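You operate a simulated robot arm through the tools that you are given. There is no shell and no other tool. Be economical: measure what you need, move in short steps, check, and stop when the job is done.

You run a simulated two-armed robot. Do the job below in one go: nothing can be reset, and whatever is moved stays where it is left.

JOB
Put the dark rock bar marked "R23" from the middle of the plaster bench on the low shelf of the plaster bench and the dark rock bar marked "R22" on the shelf of the measuring bench. Open the bottom store drawer, put the large foam insert in the inside of the bottom store drawer and shut the drawer again. Take the grey scoop and put it on the white job sheet on the papered end of the cabinet bench. Take the green sanding block and leave it on the shelf 4 of the grey shelf unit. Put the numbered core that says "C52" from the shelf 2 of the grey shelf unit on the shelf 4 of the grey shelf unit and the numbered core that says "C51" on the top of the tool chest. Put the pot marked "RH 10 %" from the shelf 2 of the grey shelf unit on the shelf 4 of the grey shelf unit and the pot labelled "RH 45 %" on top of the white eyewash bottle there. Take the small orange tray with the smallest size on its label from the top of the glue bench and put it on the shelf of the microscope bench. Any order will do. Set down upright: numbered core, pot.
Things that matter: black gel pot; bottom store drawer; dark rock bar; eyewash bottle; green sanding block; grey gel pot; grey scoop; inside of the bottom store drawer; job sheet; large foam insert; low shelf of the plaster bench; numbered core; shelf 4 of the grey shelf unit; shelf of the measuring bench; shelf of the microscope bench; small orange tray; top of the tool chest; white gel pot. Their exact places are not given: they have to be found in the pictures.

The check looks at the end state, three seconds after you hand in, the way a careful person would. Anything else that was tipped, shoved, dropped, spilled or broken makes it a failure. Flat cloth is picked up by pressing the open fingertips on it (5 to 10 N) and closing them slowly along it; thin cloth reads only 2 to 8 mm in the jaws.

ROBOT AND FRAMES
Two 7-joint arms with two-finger parallel grippers on one trunk, on a base that drives. Base frame: it is fixed to the floor where the robot stands at the start and does not move with it; the origin is under the middle of the robot, x ahead of it, y to its left, z up. Lengths are in m, angles in degrees, forces in N, time in s.
The left shoulder is at the start at [0.05, 0.165, 1.205], the right one opposite. Places, roughly: black gel pot, grey gel pot, white gel pot [-9.5, -3.25, 0.5]; bottom store drawer [0.4, -1.4, 0.4]; eyewash bottle [-9.5, -3.5, 0.5]; green sanding block [-9.75, -3.25, 1]; grey scoop (19x5x4 cm) [-9.7, -3.2, 1.6]; inside of the bottom store drawer [0.5, -1.4, 0.3]; job sheet [-9, -0.75, 1]; large foam insert (20x14x8 cm) [0.4, -1.6, 0.9]; low shelf of the plaster bench [0.6, 0.5, 0.3]; numbered core [-9.5, -3.5, 0.5]; shelf 4 of the grey shelf unit [-9.5, -3.4, 1.3]; shelf of the measuring bench [0.6, -2.2, 0.3]; shelf of the microscope bench [-2, 0.7, 0.4]; small orange tray [-1.5, -1.5, 1]; top of the tool chest [-12.9, -0.3, 0.8]. Payload 3.91 kg a hand.
The tool frame of a hand sits at the grasp point between the pads (the TCP): z along the fingers, y along the line on which they close. The tips reach 0.03 m beyond it. Largest opening 0.11 m; finger width 0.02, thickness 0.01; the body of the gripper, 0.048 by 0.112 m, starts 0.055 m behind the TCP.
Orientation is that of the tool frame in the base frame, as a unit quaternion [x, y, z, w]. With the fingers straight down and closing along the base's y, the tool's x points along the base's -x, its y along +y and its z along -z.

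CONTROLS
- The arms move only by the tool nudge_tool. It takes "left_increments", "right_increments" or both (then of equal length, played together; a hand with none holds still); each is a list of rows, each a list of 7 numbers: the shift along the tool's x, y, z in m, then the turn, a rotation vector about the tool's x, y, z in degrees, then the closure, from 0 (fully open) to 1 (shut). In form: [[tx, ty, tz, ax, ay, az, grip], ...]. A call has 1 to 20 rows; each row shifts and turns the commanded pose from where the row before left it, along the tool's axes as they then stand. Each row takes 0.2 s and may step no farther than 0.05 m and 8.6 degrees from the row before; otherwise, or with a gripper value out of range, the whole call is refused. A pose out of reach is approached as far as the arm can. The call stops where the force on the tool passes 40 N (or 10 N more than at its start, if that is more) or the arm is blocked; 0.2 s more then pass. Each finger travels about 0.045 m/s and halts on what it meets, pressing with about 36 N; the grip force reading is that of the motor and also rises with nothing between the fingers. The clock runs only during rows and for 0.2 s after the last one: add rows that do not move to give the fingers time. It gives the time, the measured TCP pose, the force on the tool (base axes), the opening and the grip force at its end, in the units of the frame above (readings bear some noise), with the torque about the TCP (base axes, N m) and any sound that the robot's microphone picked up.
- Cameras (640 x 400 px; columns grow to the right, rows downward): "scene" is now at [0.1136, 0.0317, 1.3813]; the picture's right is [0.34, -0.94, 0.00], its down [-0.50, -0.18, -0.85] and it looks along [0.80, 0.29, -0.53] (base axes); focal length 273 px, centre (320, 200). "left" rides on the left gripper at [0.072, -0.017, -0.103] in its tool frame; the picture's right is [0.23, 0.97, 0.00], its down [-0.76, 0.18, -0.62] and it looks along [-0.61, 0.14, 0.78] (tool axes); focal length 222 px, centre (320, 200). "right" rides on the right gripper at [0.072, 0.017, -0.103] in its tool frame; the picture's right is [-0.23, 0.97, 0.00], its down [-0.76, -0.18, -0.62] and it looks along [-0.61, -0.14, 0.78] (tool axes); focal length 222 px, centre (320, 200).
- grab_frame(camera): a new picture of that camera. No time passes.
- raise_lower(by): slides the trunk up (or, below 0, down) by that many m; the arms and the scene camera ride with it, the base frame stays. It gives what a move gives, with no picture.
- base_move(legs): drives the robot by 1 to 6 legs, each [ahead, left, turn to the left] in m, m and degrees, along the robot's own axes; the way and the turn of a leg run together, so that a leg with both is an arc; at most 1.5 m and 180 degrees a leg. The arms and the cameras ride along, it lands a little off, and it stops where it bumps. It gives what a move gives.
- head_to(pan, tilt): turns the head with the scene camera to pan (to the left, within 80 degrees either way) and tilt (down, from -29 to 69), counted from straight ahead of the robot. It gives what a move gives.
- locate(camera, pixels): for up to 12 pixels [column, row] of the newest picture of that camera ("zoom" is the newest enlarged one), the place [x, y, z] in the base frame of the surface seen there, good to about 0.003 m. No time passes.
- close_up(camera, box): a new picture of the part [left, top, right, bottom] of that camera's present view, enlarged. No time passes.
- job_done(): hands the job in; it is judged then, once.

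Work in short steps. Measure before you move; look again where a grasp or a placing could have gone wrong, and mend it. You have 364 turns and 324 pictures in all, those below and enlarged ones among them. Open the grippers and draw the arms clear of the work before you hand the job in, unless the task says otherwise; then end with one line.

The tools are called after "Request:" by a JSON object that holds its "op" and its "data". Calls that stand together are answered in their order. nudge_tool: Moves the arms, as the interface text tells. Its arguments: {"type":"object","properties":{"left_increments":{"type":"array"},"right_increments":{"type":"array"}},"required":[]} The other tools are called the same way: raise_lower (by) slides the trunk up or down; base_move (legs) drives the base; head_to (pan, tilt) turns the head that bears the scene camera; grab_frame (camera) takes a picture; locate (camera, pixels) gives the place of the surface under pixels of a picture; close_up (camera, box) takes an enlarged picture of a part of a camera's view; job_done () hands the job in.

At the start:

```text
time_s: 0.0
left_tool_pos: [0.298, 0.3722, 1.2288]
left_ee_rot: [-0.001, 1.0, 0.0, 0.001]
left_wrist_force: [-0.1, -0.6, 0.2]
left_moment: [-0.02, 0.04, 0.01]
left_width: 0.1098
left_gripper_force: 0.1
right_tool_pos: [0.4413, -0.0236, 1.1753]
right_ee_rot: [0.0, 1.0, 0.0, 0.001]
right_wrist_force: [0.3, 0.3, 0.4]
right_moment: [-0.01, -0.03, 0.0]
right_width: 0.1101
right_gripper_force: 0.0
trunk travel left (down, up): [-0.425, 0.078]
robot x, y, heading: [0.0005, -0.0005, 0.1]
head pan, tilt: [19.8, 31.9]
```

scene: 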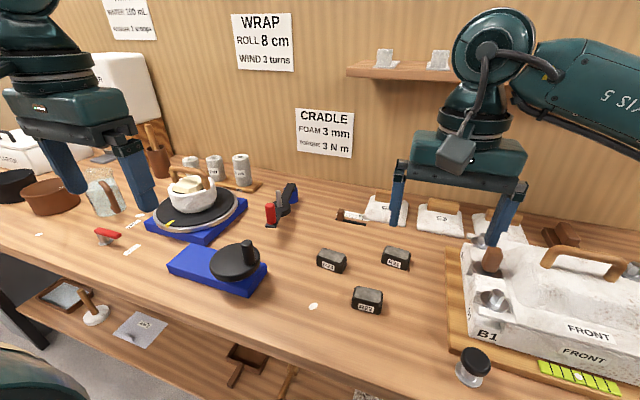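
right: 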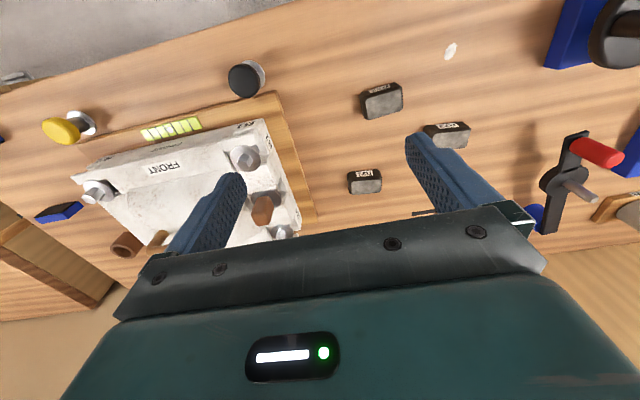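
left: 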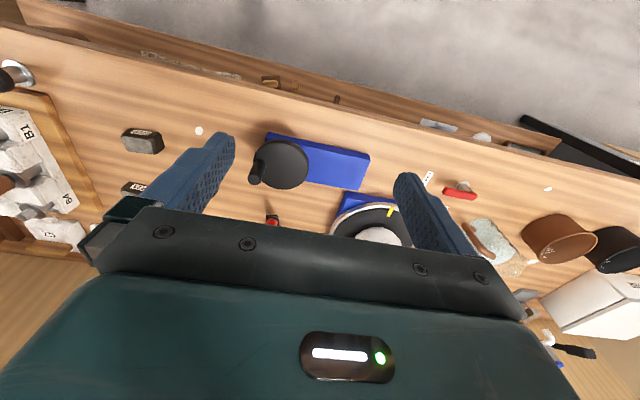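

The scene shows three dark bars near (331,261), (396,258), (367,300). I enlarge them to read the labels.

Request:
{"op": "close_up", "data": {"camera": "scene", "box": [300, 230, 428, 310]}}

Request:
{"op": "locate", "data": {"camera": "scene", "pixels": [[331, 252], [331, 266], [397, 250], [396, 264], [369, 293], [367, 307], [240, 352], [300, 372], [140, 328], [200, 340]]}}

```text
5.00 times, centred on (364, 270) of scene
```

zoom: 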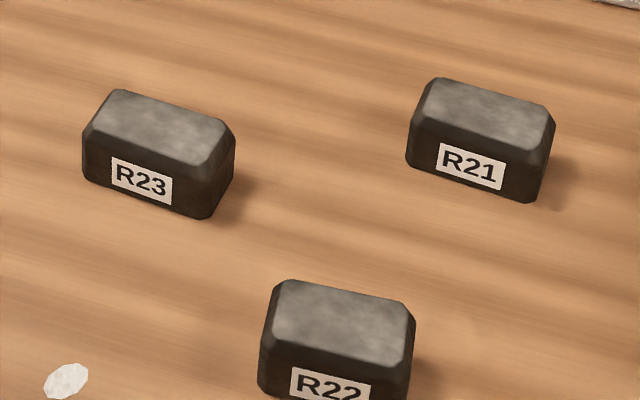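

```text
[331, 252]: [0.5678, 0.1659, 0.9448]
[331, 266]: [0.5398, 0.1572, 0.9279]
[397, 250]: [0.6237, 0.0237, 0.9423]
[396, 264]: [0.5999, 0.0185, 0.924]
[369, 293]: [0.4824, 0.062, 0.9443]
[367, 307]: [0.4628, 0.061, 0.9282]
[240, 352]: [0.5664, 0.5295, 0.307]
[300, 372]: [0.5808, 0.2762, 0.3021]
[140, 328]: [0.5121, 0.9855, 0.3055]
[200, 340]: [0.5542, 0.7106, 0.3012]
```

R23 is at about (331,261), R22 at about (367,300). I measure their top corners in the zoom.

Request:
{"op": "locate", "data": {"camera": "zoom", "pixels": [[125, 95], [228, 125], [200, 160], [98, 128], [292, 285], [405, 307], [400, 345], [278, 330], [200, 240], [260, 300]]}}

Request:
{"op": "head_to", "data": {"pan": 0, "tilt": 65}}

Request:
{"op": "grab_frame", "data": {"camera": "scene"}}

```text
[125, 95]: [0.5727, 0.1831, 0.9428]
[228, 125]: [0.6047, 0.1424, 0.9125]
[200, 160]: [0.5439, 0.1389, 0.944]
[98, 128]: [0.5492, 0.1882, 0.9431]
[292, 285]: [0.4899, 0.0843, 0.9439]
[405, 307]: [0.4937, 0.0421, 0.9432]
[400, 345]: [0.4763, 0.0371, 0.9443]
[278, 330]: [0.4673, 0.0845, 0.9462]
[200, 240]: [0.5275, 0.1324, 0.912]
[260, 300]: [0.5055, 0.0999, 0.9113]
```

```text
time_s: 1.0
left_tool_pos: [0.2993, 0.3706, 1.2276]
left_ee_rot: [0.0, 1.0, 0.0, 0.0]
left_wrist_force: [-0.2, 0.2, 0.3]
left_moment: [-0.01, -0.01, 0.01]
left_width: 0.1101
left_gripper_force: 0.0
right_tool_pos: [0.4423, -0.0229, 1.176]
right_ee_rot: [-0.001, 1.0, 0.0, 0.0]
right_wrist_force: [0.6, 0.1, 0.0]
right_moment: [0.02, 0.01, 0.02]
right_width: 0.11
right_gripper_force: 0.0
trunk travel left (down, up): [-0.425, 0.078]
robot x, y, heading: [-0.0024, 0.003, 0.0]
head pan, tilt: [0.0, 65.0]
```

```text
319 pictures are left
```

scene: 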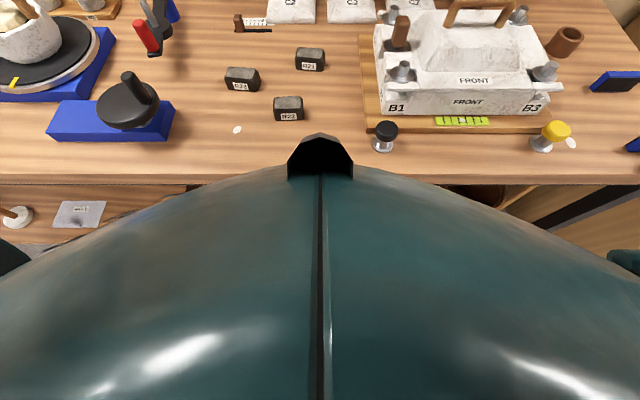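

Bench top is z≈0.911. I measure the bench front edge (around row 178-185) and the low shelf visible at (80,214), (150,190).

Request:
{"op": "locate", "data": {"camera": "scene", "pixels": [[100, 176], [100, 183], [40, 190], [150, 190], [100, 200], [60, 238], [45, 242], [20, 240], [20, 215], [460, 188], [230, 183], [20, 255]]}}

Request:
{"op": "head_to", "data": {"pan": -60, "tilt": 35}}

Request:
{"op": "grab_frame", "data": {"camera": "scene"}}

```text
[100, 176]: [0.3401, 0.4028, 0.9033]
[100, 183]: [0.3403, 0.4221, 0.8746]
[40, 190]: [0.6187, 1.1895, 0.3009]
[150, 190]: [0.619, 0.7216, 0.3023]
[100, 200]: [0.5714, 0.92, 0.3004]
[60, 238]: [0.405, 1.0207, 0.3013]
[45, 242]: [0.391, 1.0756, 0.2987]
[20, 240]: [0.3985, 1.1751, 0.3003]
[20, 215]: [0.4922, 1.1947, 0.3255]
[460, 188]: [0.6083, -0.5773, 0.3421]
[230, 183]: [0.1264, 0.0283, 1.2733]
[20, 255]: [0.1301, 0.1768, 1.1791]
```

```text
time_s: 2.3
left_tool_pos: [0.2993, 0.3698, 1.2274]
left_ee_rot: [-0.001, 1.0, 0.0, 0.001]
left_wrist_force: [-0.7, -0.3, 0.0]
left_moment: [0.02, 0.02, 0.0]
left_width: 0.1099
left_gripper_force: 0.0
right_tool_pos: [0.4408, -0.0244, 1.1748]
right_ee_rot: [0.0, 1.0, 0.0, 0.001]
right_wrist_force: [0.4, -0.4, 0.7]
right_moment: [-0.01, -0.03, 0.0]
right_width: 0.1098
right_gripper_force: 0.1
trunk travel left (down, up): [-0.425, 0.078]
robot x, y, heading: [0.0001, 0.0031, -0.2]
head pan, tilt: [-60.0, 35.0]
```

```text
318 pictures are left
```

scene: 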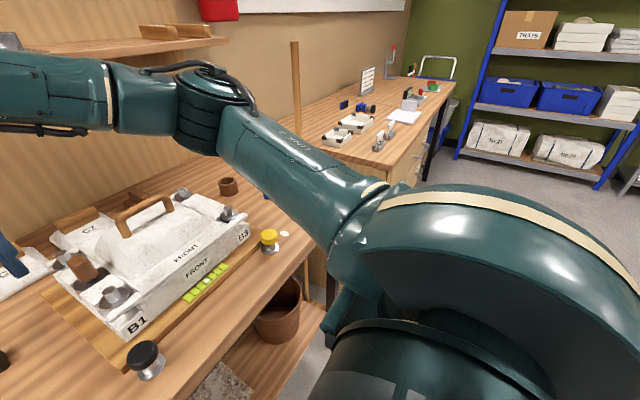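

The bars lie nearly along y (length ~0.055), so I'll grasp them along y with the hand tilted 45° forward, which keeps them flat for placing on the shelf. First I tilt the right hand and move above R22.

Request:
{"op": "nudge_tool", "data": {"right_increments": [[0, 0, 0, 0, -7.5, 0, 0], [0, 0, 0, 0, -7.5, 0, 0], [0, 0, 0, 0, -7.5, 0, 0], [0, 0, 0, 0, -7.5, 0, 0], [0, 0, 0, 0, -7.5, 0, 0], [0, 0, 0, 0, -7.5, 0, 0], [0.0214, 0.0214, 0.0299, 0, 0, 0, 0], [0.0214, 0.0214, 0.0299, 0, 0, 0, 0], [0.0214, 0.0214, 0.0299, 0, 0, 0, 0], [0.0214, 0.0214, 0.0299, 0, 0, 0, 0], [0, 0, 0, 0, 0, 0, 0]]}}

Request:
{"op": "grab_frame", "data": {"camera": "right"}}

```text
time_s: 4.7
left_tool_pos: [0.2978, 0.3697, 1.228]
left_ee_rot: [-0.001, 1.0, 0.0, 0.001]
left_wrist_force: [-1.4, 0.2, -0.7]
left_moment: [0.02, 0.04, 0.0]
left_width: 0.1099
left_gripper_force: 0.0
right_tool_pos: [0.465, 0.0629, 1.0296]
right_ee_rot: [0.0, 0.924, 0.0, 0.382]
right_wrist_force: [-0.3, 0.4, 0.5]
right_moment: [-0.02, 0.0, -0.01]
right_width: 0.1099
right_gripper_force: 0.1
trunk travel left (down, up): [-0.425, 0.078]
robot x, y, heading: [0.0001, 0.0017, 0.1]
head pan, tilt: [-60.0, 35.0]
```

```text
317 pictures are left
```

right: 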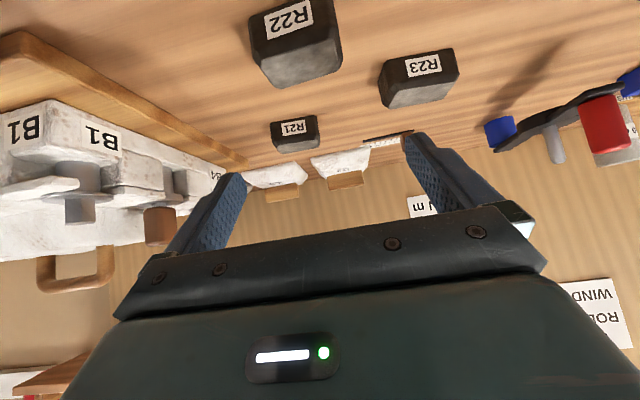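

R22 is centred between the fingers at (295,45). I go down and close on it.

Request:
{"op": "nudge_tool", "data": {"right_increments": [[0.0205, -0.0003, 0.0205, 0, 0, 0, 0], [0.0205, -0.0003, 0.0205, 0, 0, 0, 0], [0.0205, -0.0003, 0.0205, 0, 0, 0, 0], [0, 0, 0, 0, 0, 0, 0], [0, 0, 0, 0, 0, 0, 0.5], [0, 0, 0, 0, 0, 0, 0.8], [0, 0, 0, 0, 0, 0, 0.8], [0, 0, 0, 0, 0, 0, 0.8]]}}

Request:
{"op": "grab_frame", "data": {"camera": "right"}}

```text
time_s: 6.5
left_tool_pos: [0.2991, 0.3708, 1.2293]
left_ee_rot: [-0.001, 1.0, 0.0, 0.001]
left_wrist_force: [0.6, -0.5, 0.5]
left_moment: [-0.02, 0.02, 0.0]
left_width: 0.1102
left_gripper_force: 0.0
right_tool_pos: [0.4668, 0.0601, 0.9418]
right_ee_rot: [0.0, 0.924, 0.0, 0.383]
right_wrist_force: [0.1, -0.4, 0.4]
right_moment: [-0.03, -0.02, 0.06]
right_width: 0.0574
right_gripper_force: 36.1
trunk travel left (down, up): [-0.425, 0.078]
robot x, y, heading: [0.0017, -0.0024, 0.3]
head pan, tilt: [-60.0, 35.0]
```

```text
316 pictures are left
```

right: 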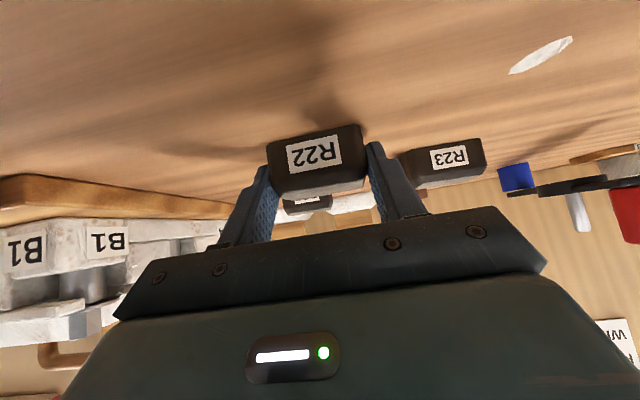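

R22 is held (0.0574 wide, 36 N). I lift it away and tilt the left hand at the same time.

Request:
{"op": "nudge_tool", "data": {"right_increments": [[-0.0283, 0, -0.0283, 0, 0, 0, 0.8], [-0.0283, 0, -0.0283, 0, 0, 0, 0.8], [-0.0283, 0, -0.0283, 0, 0, 0, 0.8], [-0.0283, 0, -0.0283, 0, 0, 0, 0.8], [0.0177, -0.04, -0.0177, 0, 0, 0, 0.8], [0.0177, -0.04, -0.0177, 0, 0, 0, 0.8], [0, -0.04, 0, 0, 0, 0, 0.8]], "left_increments": [[0, 0, 0, 0, -7.5, 0, 0], [0, 0, 0, 0, -7.5, 0, 0], [0, 0, 0, 0, -7.5, 0, 0], [0, 0, 0, 0, -7.5, 0, 0], [0, 0, 0, 0, -7.5, 0, 0], [0, 0, 0, 0, -7.5, 0, 0], [0, 0, 0, 0, 0, 0, 0]]}}

Request:
{"op": "nudge_tool", "data": {"left_increments": [[-0.0034, -0.0259, 0.0385, 0, 0, 0, 0], [-0.0034, -0.0259, 0.0385, 0, 0, 0, 0], [-0.0034, -0.0259, 0.0385, 0, 0, 0, 0], [-0.0034, -0.0259, 0.0385, 0, 0, 0, 0], [-0.0034, -0.0259, 0.0385, 0, 0, 0, 0], [-0.0034, -0.0259, 0.0385, 0, 0, 0, 0], [-0.0034, -0.0259, 0.0385, 0, 0, 0, 0], [-0.0034, -0.0259, 0.0385, 0, 0, 0, 0], [0, 0, 0, 0, 0, 0, 0]]}}

Request:
{"op": "grab_frame", "data": {"camera": "left"}}

```text
time_s: 8.1
left_tool_pos: [0.2992, 0.3692, 1.2294]
left_ee_rot: [0.0, 0.923, 0.001, 0.384]
left_wrist_force: [0.8, -0.8, 0.4]
left_moment: [0.02, -0.01, 0.04]
left_width: 0.1101
left_gripper_force: 0.1
right_tool_pos: [0.4179, -0.0607, 1.1044]
right_ee_rot: [0.001, 0.924, 0.0, 0.383]
right_wrist_force: [0.1, 0.2, -1.3]
right_moment: [0.0, 0.0, -0.01]
right_width: 0.0572
right_gripper_force: 36.0
trunk travel left (down, up): [-0.425, 0.078]
robot x, y, heading: [-0.0014, -0.0036, -0.2]
head pan, tilt: [-60.0, 35.0]
```

```text
time_s: 10.1
left_tool_pos: [0.5376, 0.1652, 1.031]
left_ee_rot: [-0.001, 0.924, 0.0, 0.383]
left_wrist_force: [1.1, 0.5, 0.3]
left_moment: [-0.03, 0.02, 0.0]
left_width: 0.1101
left_gripper_force: 0.1
left hand out of reach, approached as far as the arm can: row 2
right_tool_pos: [0.4163, -0.0593, 1.1051]
right_ee_rot: [0.0, 0.924, 0.0, 0.382]
right_wrist_force: [-0.1, -0.7, -1.6]
right_moment: [0.0, 0.0, 0.0]
right_width: 0.0575
right_gripper_force: 35.6
trunk travel left (down, up): [-0.425, 0.078]
robot x, y, heading: [-0.0025, 0.0021, -0.0]
head pan, tilt: [-60.0, 35.0]
```

```text
315 pictures are left
```

left: 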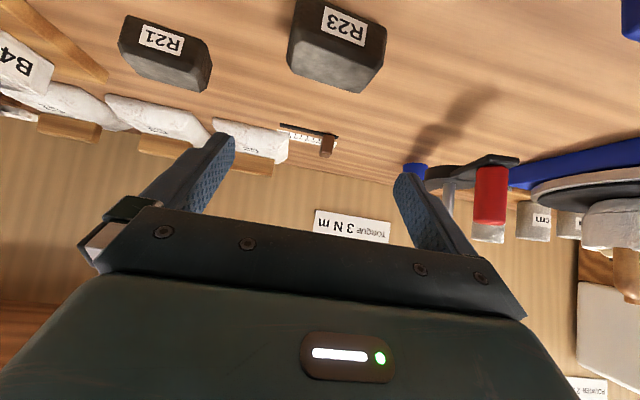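

R23 at (335,45) lies between the fingers. Descend and close.

Request:
{"op": "nudge_tool", "data": {"left_increments": [[0.0207, -0.0006, 0.0207, 0, 0, 0, 0], [0.0207, -0.0006, 0.0207, 0, 0, 0, 0], [0.0207, -0.0006, 0.0207, 0, 0, 0, 0], [0, 0, 0, 0, 0, 0, 0], [0, 0, 0, 0, 0, 0, 0.5], [0, 0, 0, 0, 0, 0, 0.8], [0, 0, 0, 0, 0, 0, 0.8], [0, 0, 0, 0, 0, 0, 0.8]]}}

Request:
{"op": "grab_frame", "data": {"camera": "left"}}

```text
time_s: 11.9
left_tool_pos: [0.5395, 0.1625, 0.945]
left_ee_rot: [-0.002, 0.924, 0.001, 0.383]
left_wrist_force: [-0.8, -0.2, 0.0]
left_moment: [0.03, 0.01, -0.02]
left_width: 0.0673
left_gripper_force: 35.9
right_tool_pos: [0.4172, -0.0587, 1.1037]
right_ee_rot: [-0.001, 0.924, 0.0, 0.382]
right_wrist_force: [0.3, -0.7, -1.4]
right_moment: [-0.02, 0.01, 0.01]
right_width: 0.0571
right_gripper_force: 36.5
trunk travel left (down, up): [-0.425, 0.078]
robot x, y, heading: [0.0021, 0.0021, -0.0]
head pan, tilt: [-60.0, 35.0]
```

```text
314 pictures are left
```

left: 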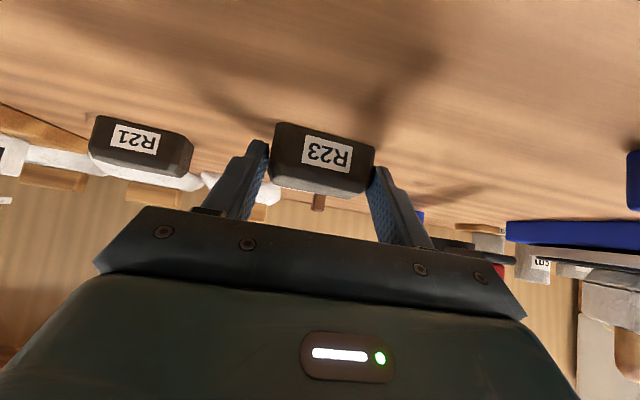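

The width 0.067 suggests R23 is gripped askew. I open a little, yaw the hand by ~10° to match, and close again.

Request:
{"op": "nudge_tool", "data": {"left_increments": [[0, 0, 0, 0, 0, 0, 0.2], [0, 0, 0, 0, 0, 0, 0.2], [0, 0, 0, -3.5, 0, -3.5, 0.2], [0, 0, 0, -3.5, 0, -3.5, 0.2], [0, 0, 0, 0, 0, 0, 0.2], [0, 0, 0, 0, 0, 0, 0.8], [0, 0, 0, 0, 0, 0, 0.8], [0, 0, 0, 0, 0, 0, 0.8]]}}

Request:
{"op": "grab_frame", "data": {"camera": "left"}}

```text
time_s: 13.7
left_tool_pos: [0.538, 0.1642, 0.9443]
left_ee_rot: [-0.08, 0.92, 0.034, 0.382]
left_wrist_force: [-0.3, -0.4, 0.2]
left_moment: [0.06, 0.02, 0.01]
left_width: 0.0698
left_gripper_force: 36.0
right_tool_pos: [0.4174, -0.0596, 1.1032]
right_ee_rot: [0.0, 0.924, 0.0, 0.383]
right_wrist_force: [0.8, -0.8, -2.4]
right_moment: [0.01, 0.05, 0.01]
right_width: 0.0573
right_gripper_force: 35.7
trunk travel left (down, up): [-0.425, 0.078]
robot x, y, heading: [-0.0018, 0.0006, -0.1]
head pan, tilt: [-60.0, 35.0]
```

```text
313 pictures are left
```

left: 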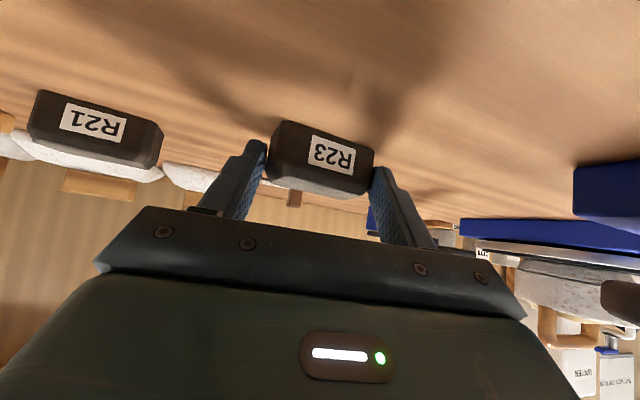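

I turned the wrong way: the bar's front edge runs at about −6° yaw. I open, turn back by 16°, and close.

Request:
{"op": "nudge_tool", "data": {"left_increments": [[0, 0, 0, 0, 0, 0, 0.2], [0, 0, 0, 0, 0, 0, 0.2], [0, 0, 0, 4, 0, 4, 0.2], [0, 0, 0, 4, 0, 4, 0.2], [0, 0, 0, 4, 0, 4, 0.2], [0, 0, 0, 0, 0, 0, 0.2], [0, 0, 0, 0, 0, 0, 0.8], [0, 0, 0, 0, 0, 0, 0.8], [0, 0, 0, 0, 0, 0, 0.8]]}}

Request:
{"op": "grab_frame", "data": {"camera": "left"}}

```text
time_s: 15.7
left_tool_pos: [0.5392, 0.1632, 0.9448]
left_ee_rot: [0.056, 0.922, -0.024, 0.383]
left_wrist_force: [-0.3, 0.3, 1.5]
left_moment: [0.01, -0.08, 0.01]
left_width: 0.0654
left_gripper_force: 35.6
right_tool_pos: [0.4171, -0.0595, 1.1045]
right_ee_rot: [0.0, 0.924, -0.001, 0.383]
right_wrist_force: [0.1, -0.4, -2.1]
right_moment: [0.04, 0.0, 0.05]
right_width: 0.0572
right_gripper_force: 35.9
trunk travel left (down, up): [-0.425, 0.078]
robot x, y, heading: [0.0042, -0.0037, -0.0]
head pan, tilt: [-60.0, 35.0]
```

```text
312 pictures are left
```

left: 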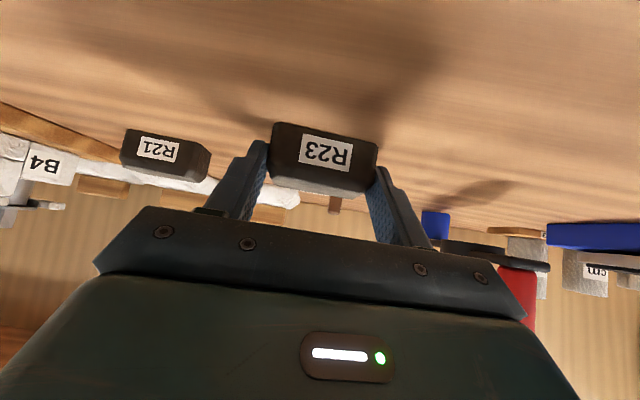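

R23 is gripped (0.0654). I lift it and pull it back over the bench edge, then look at the low shelf.

Request:
{"op": "nudge_tool", "data": {"left_increments": [[-0.0283, 0, -0.0283, 0, 0, 0, 0.8], [-0.0283, 0, -0.0283, 0, 0, 0, 0.8], [-0.0283, 0, -0.0283, 0, 0, 0, 0.8], [0.024, 0.02, -0.024, 0, 0, 0, 0.8], [0.024, 0.02, -0.024, 0, 0, 0, 0.8], [0.024, 0.02, -0.024, 0, 0, 0, 0.8], [0, 0, 0, 0, 0, 0, 0.8]]}}

Request:
{"op": "head_to", "data": {"pan": 30, "tilt": 30}}

Request:
{"op": "base_move", "data": {"legs": [[-0.45, 0.2, 0]]}}

Request:
{"op": "grab_frame", "data": {"camera": "scene"}}

```text
time_s: 17.3
left_tool_pos: [0.4468, 0.2348, 1.0631]
left_ee_rot: [0.056, 0.922, -0.023, 0.383]
left_wrist_force: [-0.4, 0.0, -2.3]
left_moment: [0.0, 0.04, -0.02]
left_width: 0.0655
left_gripper_force: 35.8
right_tool_pos: [0.4184, -0.0576, 1.1034]
right_ee_rot: [0.0, 0.924, 0.0, 0.383]
right_wrist_force: [0.1, 0.4, -0.4]
right_moment: [0.02, 0.0, -0.02]
right_width: 0.0573
right_gripper_force: 36.2
trunk travel left (down, up): [-0.425, 0.078]
robot x, y, heading: [0.0015, 0.0006, 0.0]
head pan, tilt: [-60.0, 35.0]
```

```text
time_s: 18.9
left_tool_pos: [0.4453, 0.234, 1.0638]
left_ee_rot: [0.056, 0.922, -0.023, 0.382]
left_wrist_force: [-0.4, 0.3, -2.1]
left_moment: [-0.01, 0.05, 0.02]
left_width: 0.0653
left_gripper_force: 36.0
right_tool_pos: [0.4172, -0.0595, 1.1049]
right_ee_rot: [0.0, 0.924, 0.0, 0.383]
right_wrist_force: [-0.6, 1.2, -1.5]
right_moment: [0.02, 0.01, 0.03]
right_width: 0.0574
right_gripper_force: 36.3
trunk travel left (down, up): [-0.425, 0.078]
robot x, y, heading: [0.0016, -0.0014, -0.2]
head pan, tilt: [30.0, 30.0]
```

```text
time_s: 21.9
left_tool_pos: [-0.0082, 0.4349, 1.0639]
left_ee_rot: [0.054, 0.922, -0.022, 0.383]
left_wrist_force: [-0.5, -0.4, -2.4]
left_moment: [0.04, 0.02, 0.02]
left_width: 0.0653
left_gripper_force: 35.9
right_tool_pos: [-0.0355, 0.1415, 1.1038]
right_ee_rot: [-0.001, 0.924, 0.0, 0.383]
right_wrist_force: [-0.4, -0.6, -1.5]
right_moment: [0.03, 0.01, 0.0]
right_width: 0.0574
right_gripper_force: 36.3
trunk travel left (down, up): [-0.425, 0.078]
robot x, y, heading: [-0.4516, 0.1972, 0.2]
head pan, tilt: [30.0, 30.0]
```

```text
311 pictures are left
```

scene: 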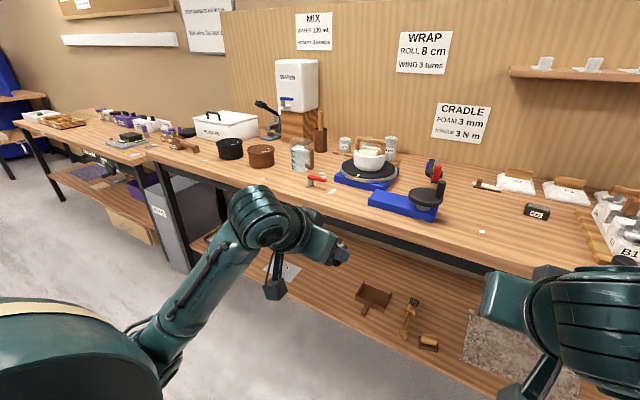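

The low shelf shows a free stretch around (330,300). I measure there and its neighbours (285,270), (365,295), plus the shelf front edge.

Request:
{"op": "locate", "data": {"camera": "scene", "pixels": [[315, 285], [330, 300], [320, 310], [345, 325], [362, 290], [300, 270], [330, 270], [340, 262], [290, 255], [345, 250], [365, 310], [260, 268]]}}

Request:
{"op": "close_up", "data": {"camera": "scene", "box": [190, 190, 510, 390]}}

```text
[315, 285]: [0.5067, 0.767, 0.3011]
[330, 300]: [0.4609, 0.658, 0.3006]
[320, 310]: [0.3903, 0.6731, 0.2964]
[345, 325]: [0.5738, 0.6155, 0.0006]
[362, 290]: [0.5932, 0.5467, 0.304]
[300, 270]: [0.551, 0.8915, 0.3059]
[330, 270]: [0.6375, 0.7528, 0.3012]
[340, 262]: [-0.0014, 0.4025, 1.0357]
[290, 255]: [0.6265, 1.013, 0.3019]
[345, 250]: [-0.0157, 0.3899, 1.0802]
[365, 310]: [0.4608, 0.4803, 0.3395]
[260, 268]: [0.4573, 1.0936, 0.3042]
```

```text
2.00 times, centred on (350, 290) of scene
```

zoom: 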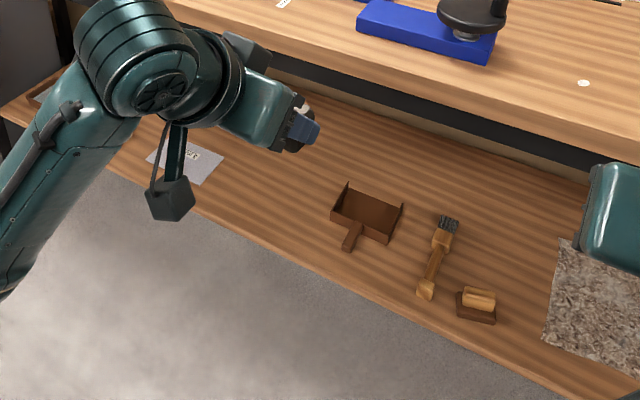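

Free spot: about (0.47, 0.70, 0.30). I lower the trunk, shift the base left, and pull the right hand in.

Request:
{"op": "raise_lower", "data": {"by": -0.4}}

Request:
{"op": "base_move", "data": {"legs": [[0, 0.3, 0]]}}

Request:
{"op": "nudge_tool", "data": {"right_increments": [[0.025, -0.02, -0.025, 0, 0, 0, 0.8], [0.025, -0.02, -0.025, 0, 0, 0, 0.8], [0.025, -0.02, -0.025, 0, 0, 0, 0.8], [0.025, -0.02, -0.025, 0, 0, 0, 0.8], [0, -0.03, 0, 0, 0, 0, 0.8], [0, 0, 0, 0, 0, 0, 0.8]], "left_increments": [[0.0283, 0, 0.0283, 0, 0, 0, 0.8], [0.0283, 0, 0.0283, 0, 0, 0, 0.8], [0.0283, 0, 0.0283, 0, 0, 0, 0.8], [0.0283, 0, 0.0283, 0, 0, 0, 0.8], [0.0283, 0, 0.0283, 0, 0, 0, 0.8], [0.0283, 0, 0.0283, 0, 0, 0, 0.8]]}}

Request:
{"op": "grab_frame", "data": {"camera": "scene"}}

```text
time_s: 25.7
left_tool_pos: [-0.0075, 0.4363, 0.6642]
left_ee_rot: [0.055, 0.922, -0.023, 0.382]
left_wrist_force: [0.0, -0.1, -1.9]
left_moment: [0.01, 0.04, -0.01]
left_width: 0.0653
left_gripper_force: 35.8
right_tool_pos: [-0.0341, 0.1417, 0.7042]
right_ee_rot: [-0.002, 0.924, 0.001, 0.382]
right_wrist_force: [1.7, 0.6, -1.6]
right_moment: [0.0, 0.04, 0.0]
right_width: 0.0575
right_gripper_force: 36.6
trunk travel left (down, up): [-0.025, 0.478]
robot x, y, heading: [-0.4522, 0.2012, 0.4]
head pan, tilt: [30.0, 30.0]
```

```text
time_s: 27.7
left_tool_pos: [-0.0098, 0.7388, 0.6642]
left_ee_rot: [0.054, 0.922, -0.023, 0.382]
left_wrist_force: [0.0, -0.3, -2.4]
left_moment: [-0.05, 0.05, 0.02]
left_width: 0.0656
left_gripper_force: 35.6
right_tool_pos: [-0.0363, 0.4448, 0.7037]
right_ee_rot: [-0.003, 0.924, 0.001, 0.382]
right_wrist_force: [-1.3, -0.6, -0.9]
right_moment: [0.01, 0.03, 0.0]
right_width: 0.0573
right_gripper_force: 36.0
trunk travel left (down, up): [-0.025, 0.478]
robot x, y, heading: [-0.4517, 0.5038, 0.3]
head pan, tilt: [30.0, 30.0]
```

```text
time_s: 29.1
left_tool_pos: [-0.0098, 0.7389, 0.4225]
left_ee_rot: [0.054, 0.922, -0.023, 0.382]
left_wrist_force: [1.3, 0.5, -1.6]
left_moment: [0.02, 0.05, 0.03]
left_width: 0.0654
left_gripper_force: 36.3
right_tool_pos: [-0.0929, 0.4078, 0.7265]
right_ee_rot: [-0.002, 0.924, 0.0, 0.382]
right_wrist_force: [0.4, 0.0, -1.5]
right_moment: [0.0, 0.01, 0.03]
right_width: 0.0575
right_gripper_force: 36.0
right hand out of reach, approached as far as the arm can: row 2, 3, 4, 5
trunk travel left (down, up): [-0.025, 0.478]
robot x, y, heading: [-0.4548, 0.5038, 0.3]
head pan, tilt: [30.0, 30.0]
```

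```text
309 pictures are left
```

scene: 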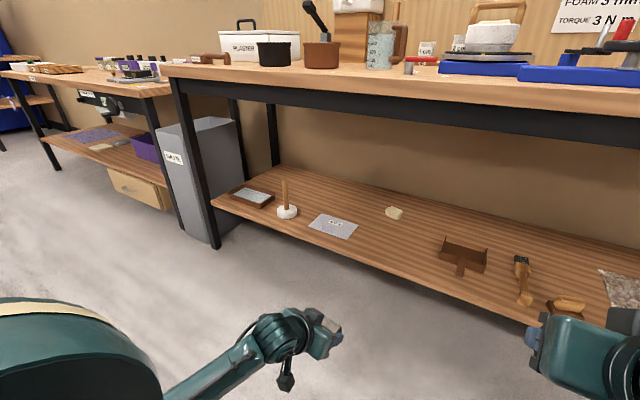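

I measure the shelf item at (394,212), the rail underside, and candidate spots near (380,255).

Request:
{"op": "locate", "data": {"camera": "scene", "pixels": [[394, 212], [380, 250], [400, 265], [385, 275], [350, 235], [440, 260], [300, 113], [500, 148], [360, 262]]}}

Request:
{"op": "nudge_tool", "data": {"left_increments": [[-0.0283, 0, 0.0283, 0, 0, 0, 0.8], [-0.0283, 0, 0.0283, 0, 0, 0, 0.8], [-0.0283, 0, 0.0283, 0, 0, 0, 0.8], [0, 0, 0, 0, 0, 0, 0.8]]}}

```text
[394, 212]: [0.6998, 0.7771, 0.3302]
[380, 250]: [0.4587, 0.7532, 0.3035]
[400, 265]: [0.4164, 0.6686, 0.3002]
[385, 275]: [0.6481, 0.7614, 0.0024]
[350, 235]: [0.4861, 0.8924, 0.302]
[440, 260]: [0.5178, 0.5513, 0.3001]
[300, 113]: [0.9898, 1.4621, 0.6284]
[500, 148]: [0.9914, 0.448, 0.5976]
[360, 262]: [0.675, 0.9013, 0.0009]
```

```text
time_s: 30.1
left_tool_pos: [0.1121, 0.7232, 0.4223]
left_ee_rot: [0.054, 0.922, -0.022, 0.382]
left_wrist_force: [-0.1, -0.6, -2.7]
left_moment: [0.02, 0.01, -0.02]
left_width: 0.0655
left_gripper_force: 35.8
right_tool_pos: [-0.093, 0.4073, 0.7269]
right_ee_rot: [-0.002, 0.924, 0.0, 0.382]
right_wrist_force: [0.4, 0.1, -1.3]
right_moment: [0.02, 0.0, 0.0]
right_width: 0.0572
right_gripper_force: 36.5
trunk travel left (down, up): [-0.025, 0.478]
robot x, y, heading: [-0.4536, 0.5025, 0.1]
head pan, tilt: [30.0, 30.0]
```

The hand is at (0.112, 0.723, 0.42). I drive 0.345 m ahead so it enters below the bench, over the shelf.

Request:
{"op": "base_move", "data": {"legs": [[0.35, 0, 0]]}}

Request:
{"op": "grab_frame", "data": {"camera": "left"}}

```text
time_s: 32.4
left_tool_pos: [0.4601, 0.73, 0.4249]
left_ee_rot: [0.05, 0.923, -0.021, 0.382]
left_wrist_force: [0.4, 0.3, -1.9]
left_moment: [0.02, 0.04, -0.04]
left_width: 0.0655
left_gripper_force: 36.3
right_tool_pos: [0.2567, 0.411, 0.7265]
right_ee_rot: [-0.005, 0.924, 0.001, 0.382]
right_wrist_force: [-0.2, -0.2, -1.5]
right_moment: [-0.01, -0.01, 0.02]
right_width: 0.0575
right_gripper_force: 36.5
trunk travel left (down, up): [-0.025, 0.478]
robot x, y, heading: [-0.1034, 0.5038, 0.5]
head pan, tilt: [30.0, 30.0]
```

```text
308 pictures are left
```

left: 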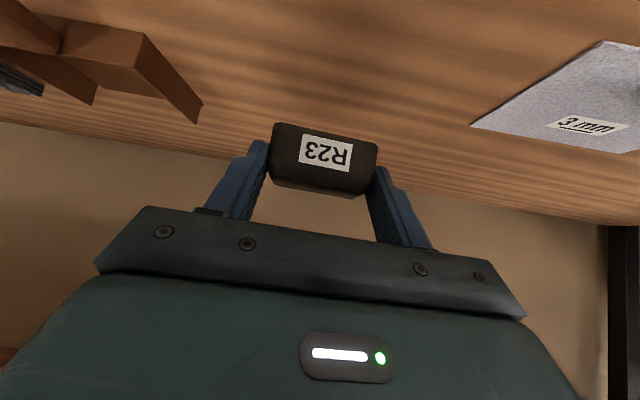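

Clear below. Lower by 0.086 to z≈0.339.

Request:
{"op": "nudge_tool", "data": {"left_increments": [[0.0203, 0, 0.0203, 0, 0, 0, 0.8], [0.0203, 0, 0.0203, 0, 0, 0, 0.8], [0.0203, 0, 0.0203, 0, 0, 0, 0.8], [0, 0, 0, 0, 0, 0, 0.8], [0.0012, 0, 0.0012, 0, 0, 0, 0.8], [0.0012, 0, 0.0012, 0, 0, 0, 0.8], [0, 0, 0, 0, 0, 0, 0.8]]}}

Request:
{"op": "grab_frame", "data": {"camera": "left"}}

```text
time_s: 34.0
left_tool_pos: [0.4608, 0.729, 0.3343]
left_ee_rot: [0.05, 0.922, -0.021, 0.383]
left_wrist_force: [-2.2, 0.5, 4.3]
left_moment: [-0.17, 0.1, -0.1]
left_width: 0.0653
left_gripper_force: 36.2
right_tool_pos: [0.2564, 0.4119, 0.7262]
right_ee_rot: [-0.005, 0.924, 0.001, 0.382]
right_wrist_force: [0.0, -1.0, -1.1]
right_moment: [0.03, 0.02, 0.0]
right_width: 0.0574
right_gripper_force: 36.3
trunk travel left (down, up): [-0.025, 0.478]
robot x, y, heading: [-0.1018, 0.5063, 0.4]
head pan, tilt: [30.0, 30.0]
```

```text
307 pictures are left
```

left: 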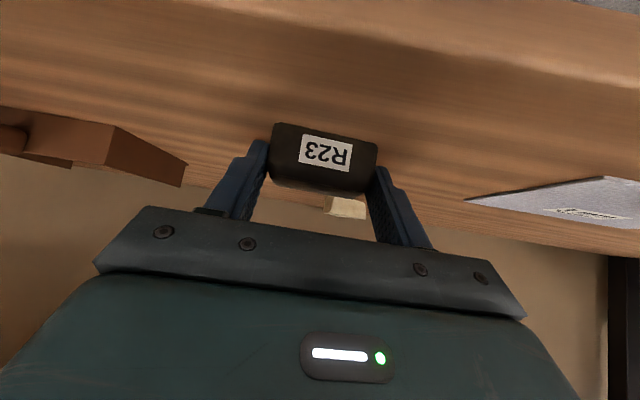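

Contact is felt (+6 N): the bar rests on the shelf. Open and withdraw up and back.

Request:
{"op": "nudge_tool", "data": {"left_increments": [[0, 0, 0, 0, 0, 0, 0.3], [0, 0, 0, 0, 0, 0, 0], [0, 0, 0, 0, 0, 0, 0], [-0.02, 0, -0.02, 0, 0, 0, 0], [-0.02, 0, -0.02, 0, 0, 0, 0], [-0.02, 0, -0.02, 0, 0, 0, 0], [0, 0, 0, 0, 0, 0, 0]]}}

Request:
{"op": "grab_frame", "data": {"camera": "left"}}

```text
time_s: 35.6
left_tool_pos: [0.4597, 0.7313, 0.4211]
left_ee_rot: [0.051, 0.923, -0.021, 0.382]
left_wrist_force: [-0.5, 0.1, 0.4]
left_moment: [-0.03, 0.0, 0.0]
left_width: 0.1099
left_gripper_force: 0.1
right_tool_pos: [0.2571, 0.4108, 0.7255]
right_ee_rot: [-0.005, 0.924, 0.002, 0.382]
right_wrist_force: [-0.6, -0.4, -1.4]
right_moment: [-0.01, 0.05, -0.01]
right_width: 0.0572
right_gripper_force: 36.0
trunk travel left (down, up): [-0.025, 0.478]
robot x, y, heading: [-0.1029, 0.502, 0.8]
head pan, tilt: [30.0, 30.0]
```

```text
306 pictures are left
```

left: 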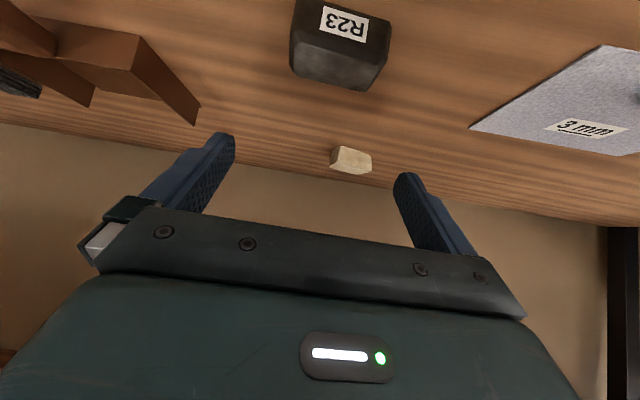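

R23 stands on the shelf. I back out, and look right toward the measuring bench.

Request:
{"op": "base_move", "data": {"legs": [[-0.4, 0, 0]]}}

Request:
{"op": "nudge_tool", "data": {"left_increments": [[0, 0, -0.04, 0, 0, 0, 0], [0, 0, -0.04, 0, 0, 0, 0], [0, 0, -0.04, 0, 0, 0, 0], [0, 0, -0.04, 0, 0, 0, 0], [0, 0, 0, 0, 0, 0, 0]]}}

Request:
{"op": "head_to", "data": {"pan": -65, "tilt": 20}}

Request:
{"op": "grab_frame", "data": {"camera": "scene"}}

```text
time_s: 38.1
left_tool_pos: [0.0544, 0.7254, 0.4192]
left_ee_rot: [0.054, 0.922, -0.023, 0.382]
left_wrist_force: [0.7, -0.2, 0.3]
left_moment: [-0.01, 0.0, 0.0]
left_width: 0.1101
left_gripper_force: 0.1
right_tool_pos: [-0.1506, 0.4067, 0.7254]
right_ee_rot: [-0.002, 0.924, 0.0, 0.381]
right_wrist_force: [-0.5, -0.1, -0.8]
right_moment: [-0.03, -0.02, 0.0]
right_width: 0.0573
right_gripper_force: 36.3
trunk travel left (down, up): [-0.025, 0.478]
robot x, y, heading: [-0.5086, 0.5066, 0.3]
head pan, tilt: [30.0, 30.0]
```

```text
time_s: 39.3
left_tool_pos: [-0.0587, 0.7371, 0.5322]
left_ee_rot: [0.054, 0.922, -0.022, 0.382]
left_wrist_force: [0.5, 0.7, 0.1]
left_moment: [-0.04, 0.0, 0.01]
left_width: 0.1101
left_gripper_force: 0.0
right_tool_pos: [-0.1509, 0.4056, 0.7261]
right_ee_rot: [-0.001, 0.924, 0.0, 0.383]
right_wrist_force: [-0.6, -0.1, -1.6]
right_moment: [0.0, -0.01, 0.01]
right_width: 0.0572
right_gripper_force: 36.4
trunk travel left (down, up): [-0.025, 0.478]
robot x, y, heading: [-0.5132, 0.5014, 0.2]
head pan, tilt: [30.0, 30.0]
```

```text
time_s: 41.0
left_tool_pos: [-0.0583, 0.736, 0.5325]
left_ee_rot: [0.055, 0.922, -0.023, 0.382]
left_wrist_force: [0.4, 0.5, 0.0]
left_moment: [0.03, 0.01, 0.0]
left_width: 0.1101
left_gripper_force: 0.1
right_tool_pos: [-0.1519, 0.4059, 0.7261]
right_ee_rot: [-0.002, 0.924, 0.0, 0.383]
right_wrist_force: [-0.2, 0.0, -1.8]
right_moment: [0.01, 0.02, -0.03]
right_width: 0.0572
right_gripper_force: 36.0
trunk travel left (down, up): [-0.025, 0.478]
robot x, y, heading: [-0.5111, 0.5002, 0.3]
head pan, tilt: [-65.0, 20.0]
```

```text
305 pictures are left
```

scene: 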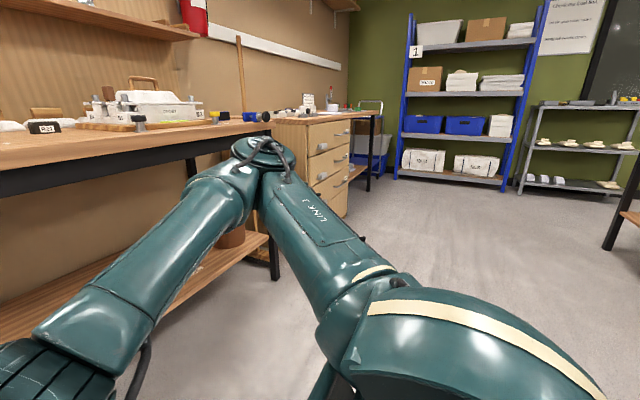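

The aisle is clear. I strafe right 2.3 m toward the measuring bench and look.

Request:
{"op": "base_move", "data": {"legs": [[0, -1.15, 0], [0, -1.15, 0]]}}

Request:
{"op": "head_to", "data": {"pan": 0, "tilt": 25}}

Request:
{"op": "grab_frame", "data": {"camera": "scene"}}

```text
time_s: 52.2
left_tool_pos: [-0.0425, -1.5298, 0.5323]
left_ee_rot: [0.052, 0.923, -0.022, 0.381]
left_wrist_force: [0.5, -0.4, 0.6]
left_moment: [-0.01, -0.02, 0.0]
left_width: 0.1098
left_gripper_force: 0.1
right_tool_pos: [-0.1338, -1.8596, 0.7268]
right_ee_rot: [-0.003, 0.924, 0.001, 0.382]
right_wrist_force: [0.6, 0.1, -1.6]
right_moment: [-0.04, 0.01, -0.01]
right_width: 0.0573
right_gripper_force: 36.4
trunk travel left (down, up): [-0.025, 0.478]
robot x, y, heading: [-0.4963, -1.7651, 0.5]
head pan, tilt: [-65.0, 20.0]
```

```text
time_s: 53.6
left_tool_pos: [-0.0423, -1.53, 0.5324]
left_ee_rot: [0.052, 0.922, -0.022, 0.382]
left_wrist_force: [-0.4, -0.8, 0.3]
left_moment: [0.0, 0.0, 0.01]
left_width: 0.1101
left_gripper_force: 0.0
right_tool_pos: [-0.134, -1.861, 0.7267]
right_ee_rot: [-0.003, 0.924, 0.001, 0.382]
right_wrist_force: [-0.4, -0.1, -1.5]
right_moment: [-0.03, 0.01, 0.0]
right_width: 0.0572
right_gripper_force: 35.4
trunk travel left (down, up): [-0.025, 0.478]
robot x, y, heading: [-0.4934, -1.7674, 0.4]
head pan, tilt: [0.0, 25.0]
```

```text
304 pictures are left
```

scene: 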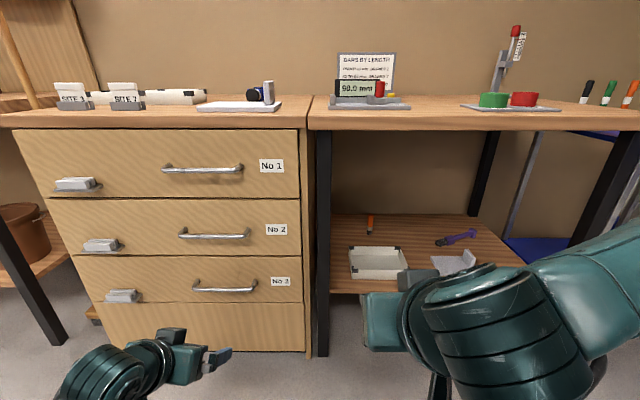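

I see the drawer cabinet (No 1–3) and the measuring bench shelf at right. I measure shelf spots and look closer.

Request:
{"op": "close_up", "data": {"camera": "scene", "box": [310, 180, 550, 330]}}

Request:
{"op": "locate", "data": {"camera": "scene", "pixels": [[335, 286], [338, 240], [420, 258], [370, 275], [405, 275], [370, 224], [400, 230], [460, 260], [318, 200], [335, 293], [350, 250]]}}

```text
2.67 times, centred on (430, 255) of scene
```

zoom: 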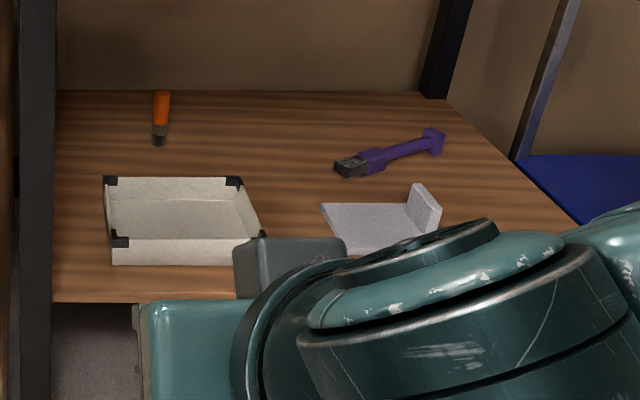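

```text
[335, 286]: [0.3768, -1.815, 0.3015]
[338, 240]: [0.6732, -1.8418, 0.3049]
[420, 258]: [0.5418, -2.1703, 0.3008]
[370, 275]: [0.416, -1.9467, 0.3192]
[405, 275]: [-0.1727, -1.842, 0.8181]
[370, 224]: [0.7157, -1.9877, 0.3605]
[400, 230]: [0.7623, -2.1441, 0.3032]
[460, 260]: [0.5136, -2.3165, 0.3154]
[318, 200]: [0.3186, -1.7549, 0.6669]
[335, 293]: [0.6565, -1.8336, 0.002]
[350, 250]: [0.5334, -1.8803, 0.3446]
```

I need a better view of the shelf's right half. I strafe right 0.55 m and look again.

Request:
{"op": "base_move", "data": {"legs": [[0, -0.5, 0]]}}

Request:
{"op": "grab_frame", "data": {"camera": "scene"}}

```text
time_s: 56.5
left_tool_pos: [-0.0394, -2.0259, 0.5321]
left_ee_rot: [0.051, 0.923, -0.021, 0.381]
left_wrist_force: [-0.6, 0.0, 0.3]
left_moment: [0.01, 0.01, -0.01]
left_width: 0.1097
left_gripper_force: 0.0
right_tool_pos: [-0.1291, -2.3565, 0.726]
right_ee_rot: [-0.005, 0.924, 0.001, 0.382]
right_wrist_force: [0.3, -0.7, -2.0]
right_moment: [-0.01, 0.02, 0.0]
right_width: 0.0573
right_gripper_force: 35.7
trunk travel left (down, up): [-0.025, 0.478]
robot x, y, heading: [-0.4891, -2.2622, 0.5]
head pan, tilt: [0.0, 25.0]
```

```text
302 pictures are left
```

scene: 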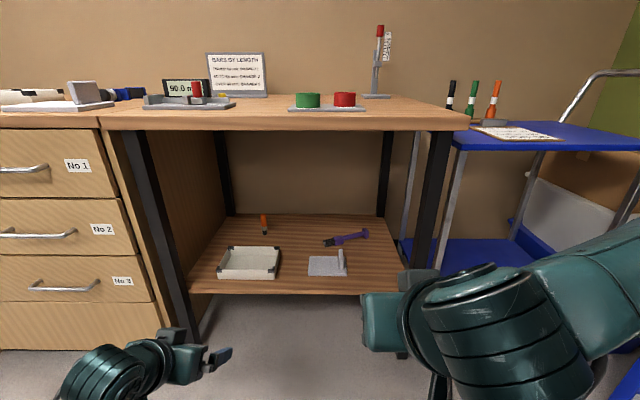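

Request:
{"op": "close_up", "data": {"camera": "scene", "box": [170, 190, 430, 350]}}

Request:
{"op": "locate", "data": {"camera": "scene", "pixels": [[281, 270], [308, 270], [295, 250], [295, 285], [355, 270], [362, 285], [385, 290], [380, 260], [390, 293], [346, 272], [400, 250], [395, 225]]}}

```text
2.46 times, centred on (300, 270) of scene
```

zoom: 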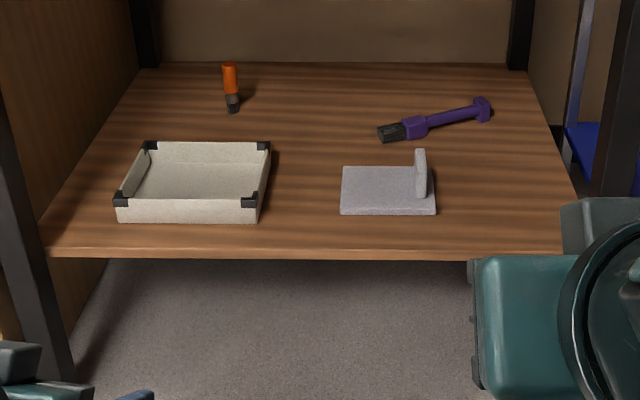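

```text
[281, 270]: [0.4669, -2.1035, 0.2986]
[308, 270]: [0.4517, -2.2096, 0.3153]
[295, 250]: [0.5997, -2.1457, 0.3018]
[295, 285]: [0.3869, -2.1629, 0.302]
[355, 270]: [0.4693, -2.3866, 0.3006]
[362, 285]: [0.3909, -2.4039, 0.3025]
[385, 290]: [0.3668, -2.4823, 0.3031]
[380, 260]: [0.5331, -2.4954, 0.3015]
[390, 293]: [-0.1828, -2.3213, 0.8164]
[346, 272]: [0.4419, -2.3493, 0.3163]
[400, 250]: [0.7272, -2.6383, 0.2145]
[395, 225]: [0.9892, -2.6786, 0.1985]
```

Free spot on the right: about (0.455,-2.45). I extend the right hand low and forward, then check for the trolley at right.

Request:
{"op": "nudge_tool", "data": {"right_increments": [[0.008, -0.0103, 0.0401, 0, 0, 0, 0.8], [0.008, -0.0103, 0.0401, 0, 0, 0, 0.8], [0.008, -0.0103, 0.0401, 0, 0, 0, 0.8], [0.008, -0.0103, 0.0401, 0, 0, 0, 0.8], [0.008, -0.0103, 0.0401, 0, 0, 0, 0.8], [0.008, -0.0103, 0.0401, 0, 0, 0, 0.8], [0.008, -0.0103, 0.0401, 0, 0, 0, 0.8], [0.008, -0.0103, 0.0401, 0, 0, 0, 0.8], [0.008, -0.0103, 0.0401, 0, 0, 0, 0.8], [0, 0, 0, 0, 0, 0, 0.8]]}}

Request:
{"op": "head_to", "data": {"pan": -35, "tilt": 25}}

Request:
{"op": "grab_frame", "data": {"camera": "scene"}}

```text
time_s: 58.7
left_tool_pos: [-0.0389, -2.0256, 0.5329]
left_ee_rot: [0.05, 0.923, -0.021, 0.382]
left_wrist_force: [0.6, 0.5, 0.4]
left_moment: [0.04, -0.05, -0.01]
left_width: 0.11
left_gripper_force: 0.1
right_tool_pos: [0.0761, -2.4454, 0.4182]
right_ee_rot: [-0.006, 0.924, 0.002, 0.382]
right_wrist_force: [-0.2, -0.7, -2.2]
right_moment: [-0.05, 0.01, 0.03]
right_width: 0.0574
right_gripper_force: 36.0
trunk travel left (down, up): [-0.025, 0.478]
robot x, y, heading: [-0.4891, -2.2674, 0.7]
head pan, tilt: [0.0, 25.0]
```

```text
time_s: 59.7
left_tool_pos: [-0.0393, -2.0253, 0.5314]
left_ee_rot: [0.05, 0.922, -0.021, 0.383]
left_wrist_force: [-0.1, 0.2, -0.4]
left_moment: [0.0, -0.01, -0.01]
left_width: 0.1103
left_gripper_force: 0.1
right_tool_pos: [0.0761, -2.445, 0.4184]
right_ee_rot: [-0.006, 0.924, 0.002, 0.382]
right_wrist_force: [1.0, 0.0, -1.4]
right_moment: [0.0, 0.01, -0.03]
right_width: 0.0575
right_gripper_force: 35.9
trunk travel left (down, up): [-0.025, 0.478]
robot x, y, heading: [-0.4884, -2.2645, 0.9]
head pan, tilt: [-35.0, 25.0]
```

```text
300 pictures are left
```

scene: 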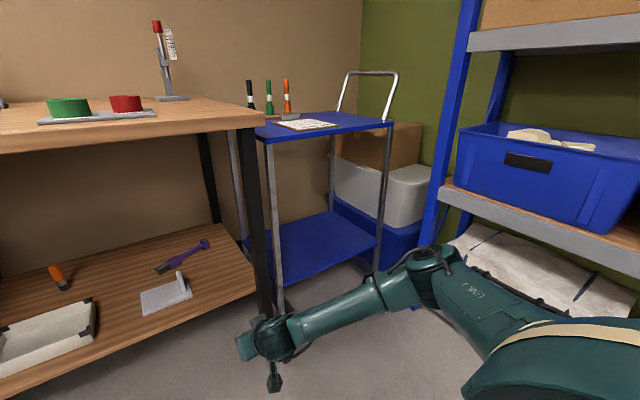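

The elbow sticks out right toward the trolley. I measure elbow, trolley, bench leg, blue rack.

Request:
{"op": "locate", "data": {"camera": "scene", "pixels": [[430, 265], [450, 265], [275, 145], [276, 290], [388, 125], [376, 255], [262, 290], [252, 150], [425, 240], [365, 290], [250, 285], [255, 340]]}}

```text
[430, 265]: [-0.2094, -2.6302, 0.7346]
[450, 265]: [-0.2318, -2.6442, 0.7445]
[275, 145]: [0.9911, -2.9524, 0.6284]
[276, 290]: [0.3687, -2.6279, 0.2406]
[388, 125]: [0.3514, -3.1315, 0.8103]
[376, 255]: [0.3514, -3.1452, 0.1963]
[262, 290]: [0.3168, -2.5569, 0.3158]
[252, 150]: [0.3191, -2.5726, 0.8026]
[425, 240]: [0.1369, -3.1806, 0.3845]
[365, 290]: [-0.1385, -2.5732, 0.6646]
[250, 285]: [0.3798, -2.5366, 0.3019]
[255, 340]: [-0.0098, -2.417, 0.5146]
```

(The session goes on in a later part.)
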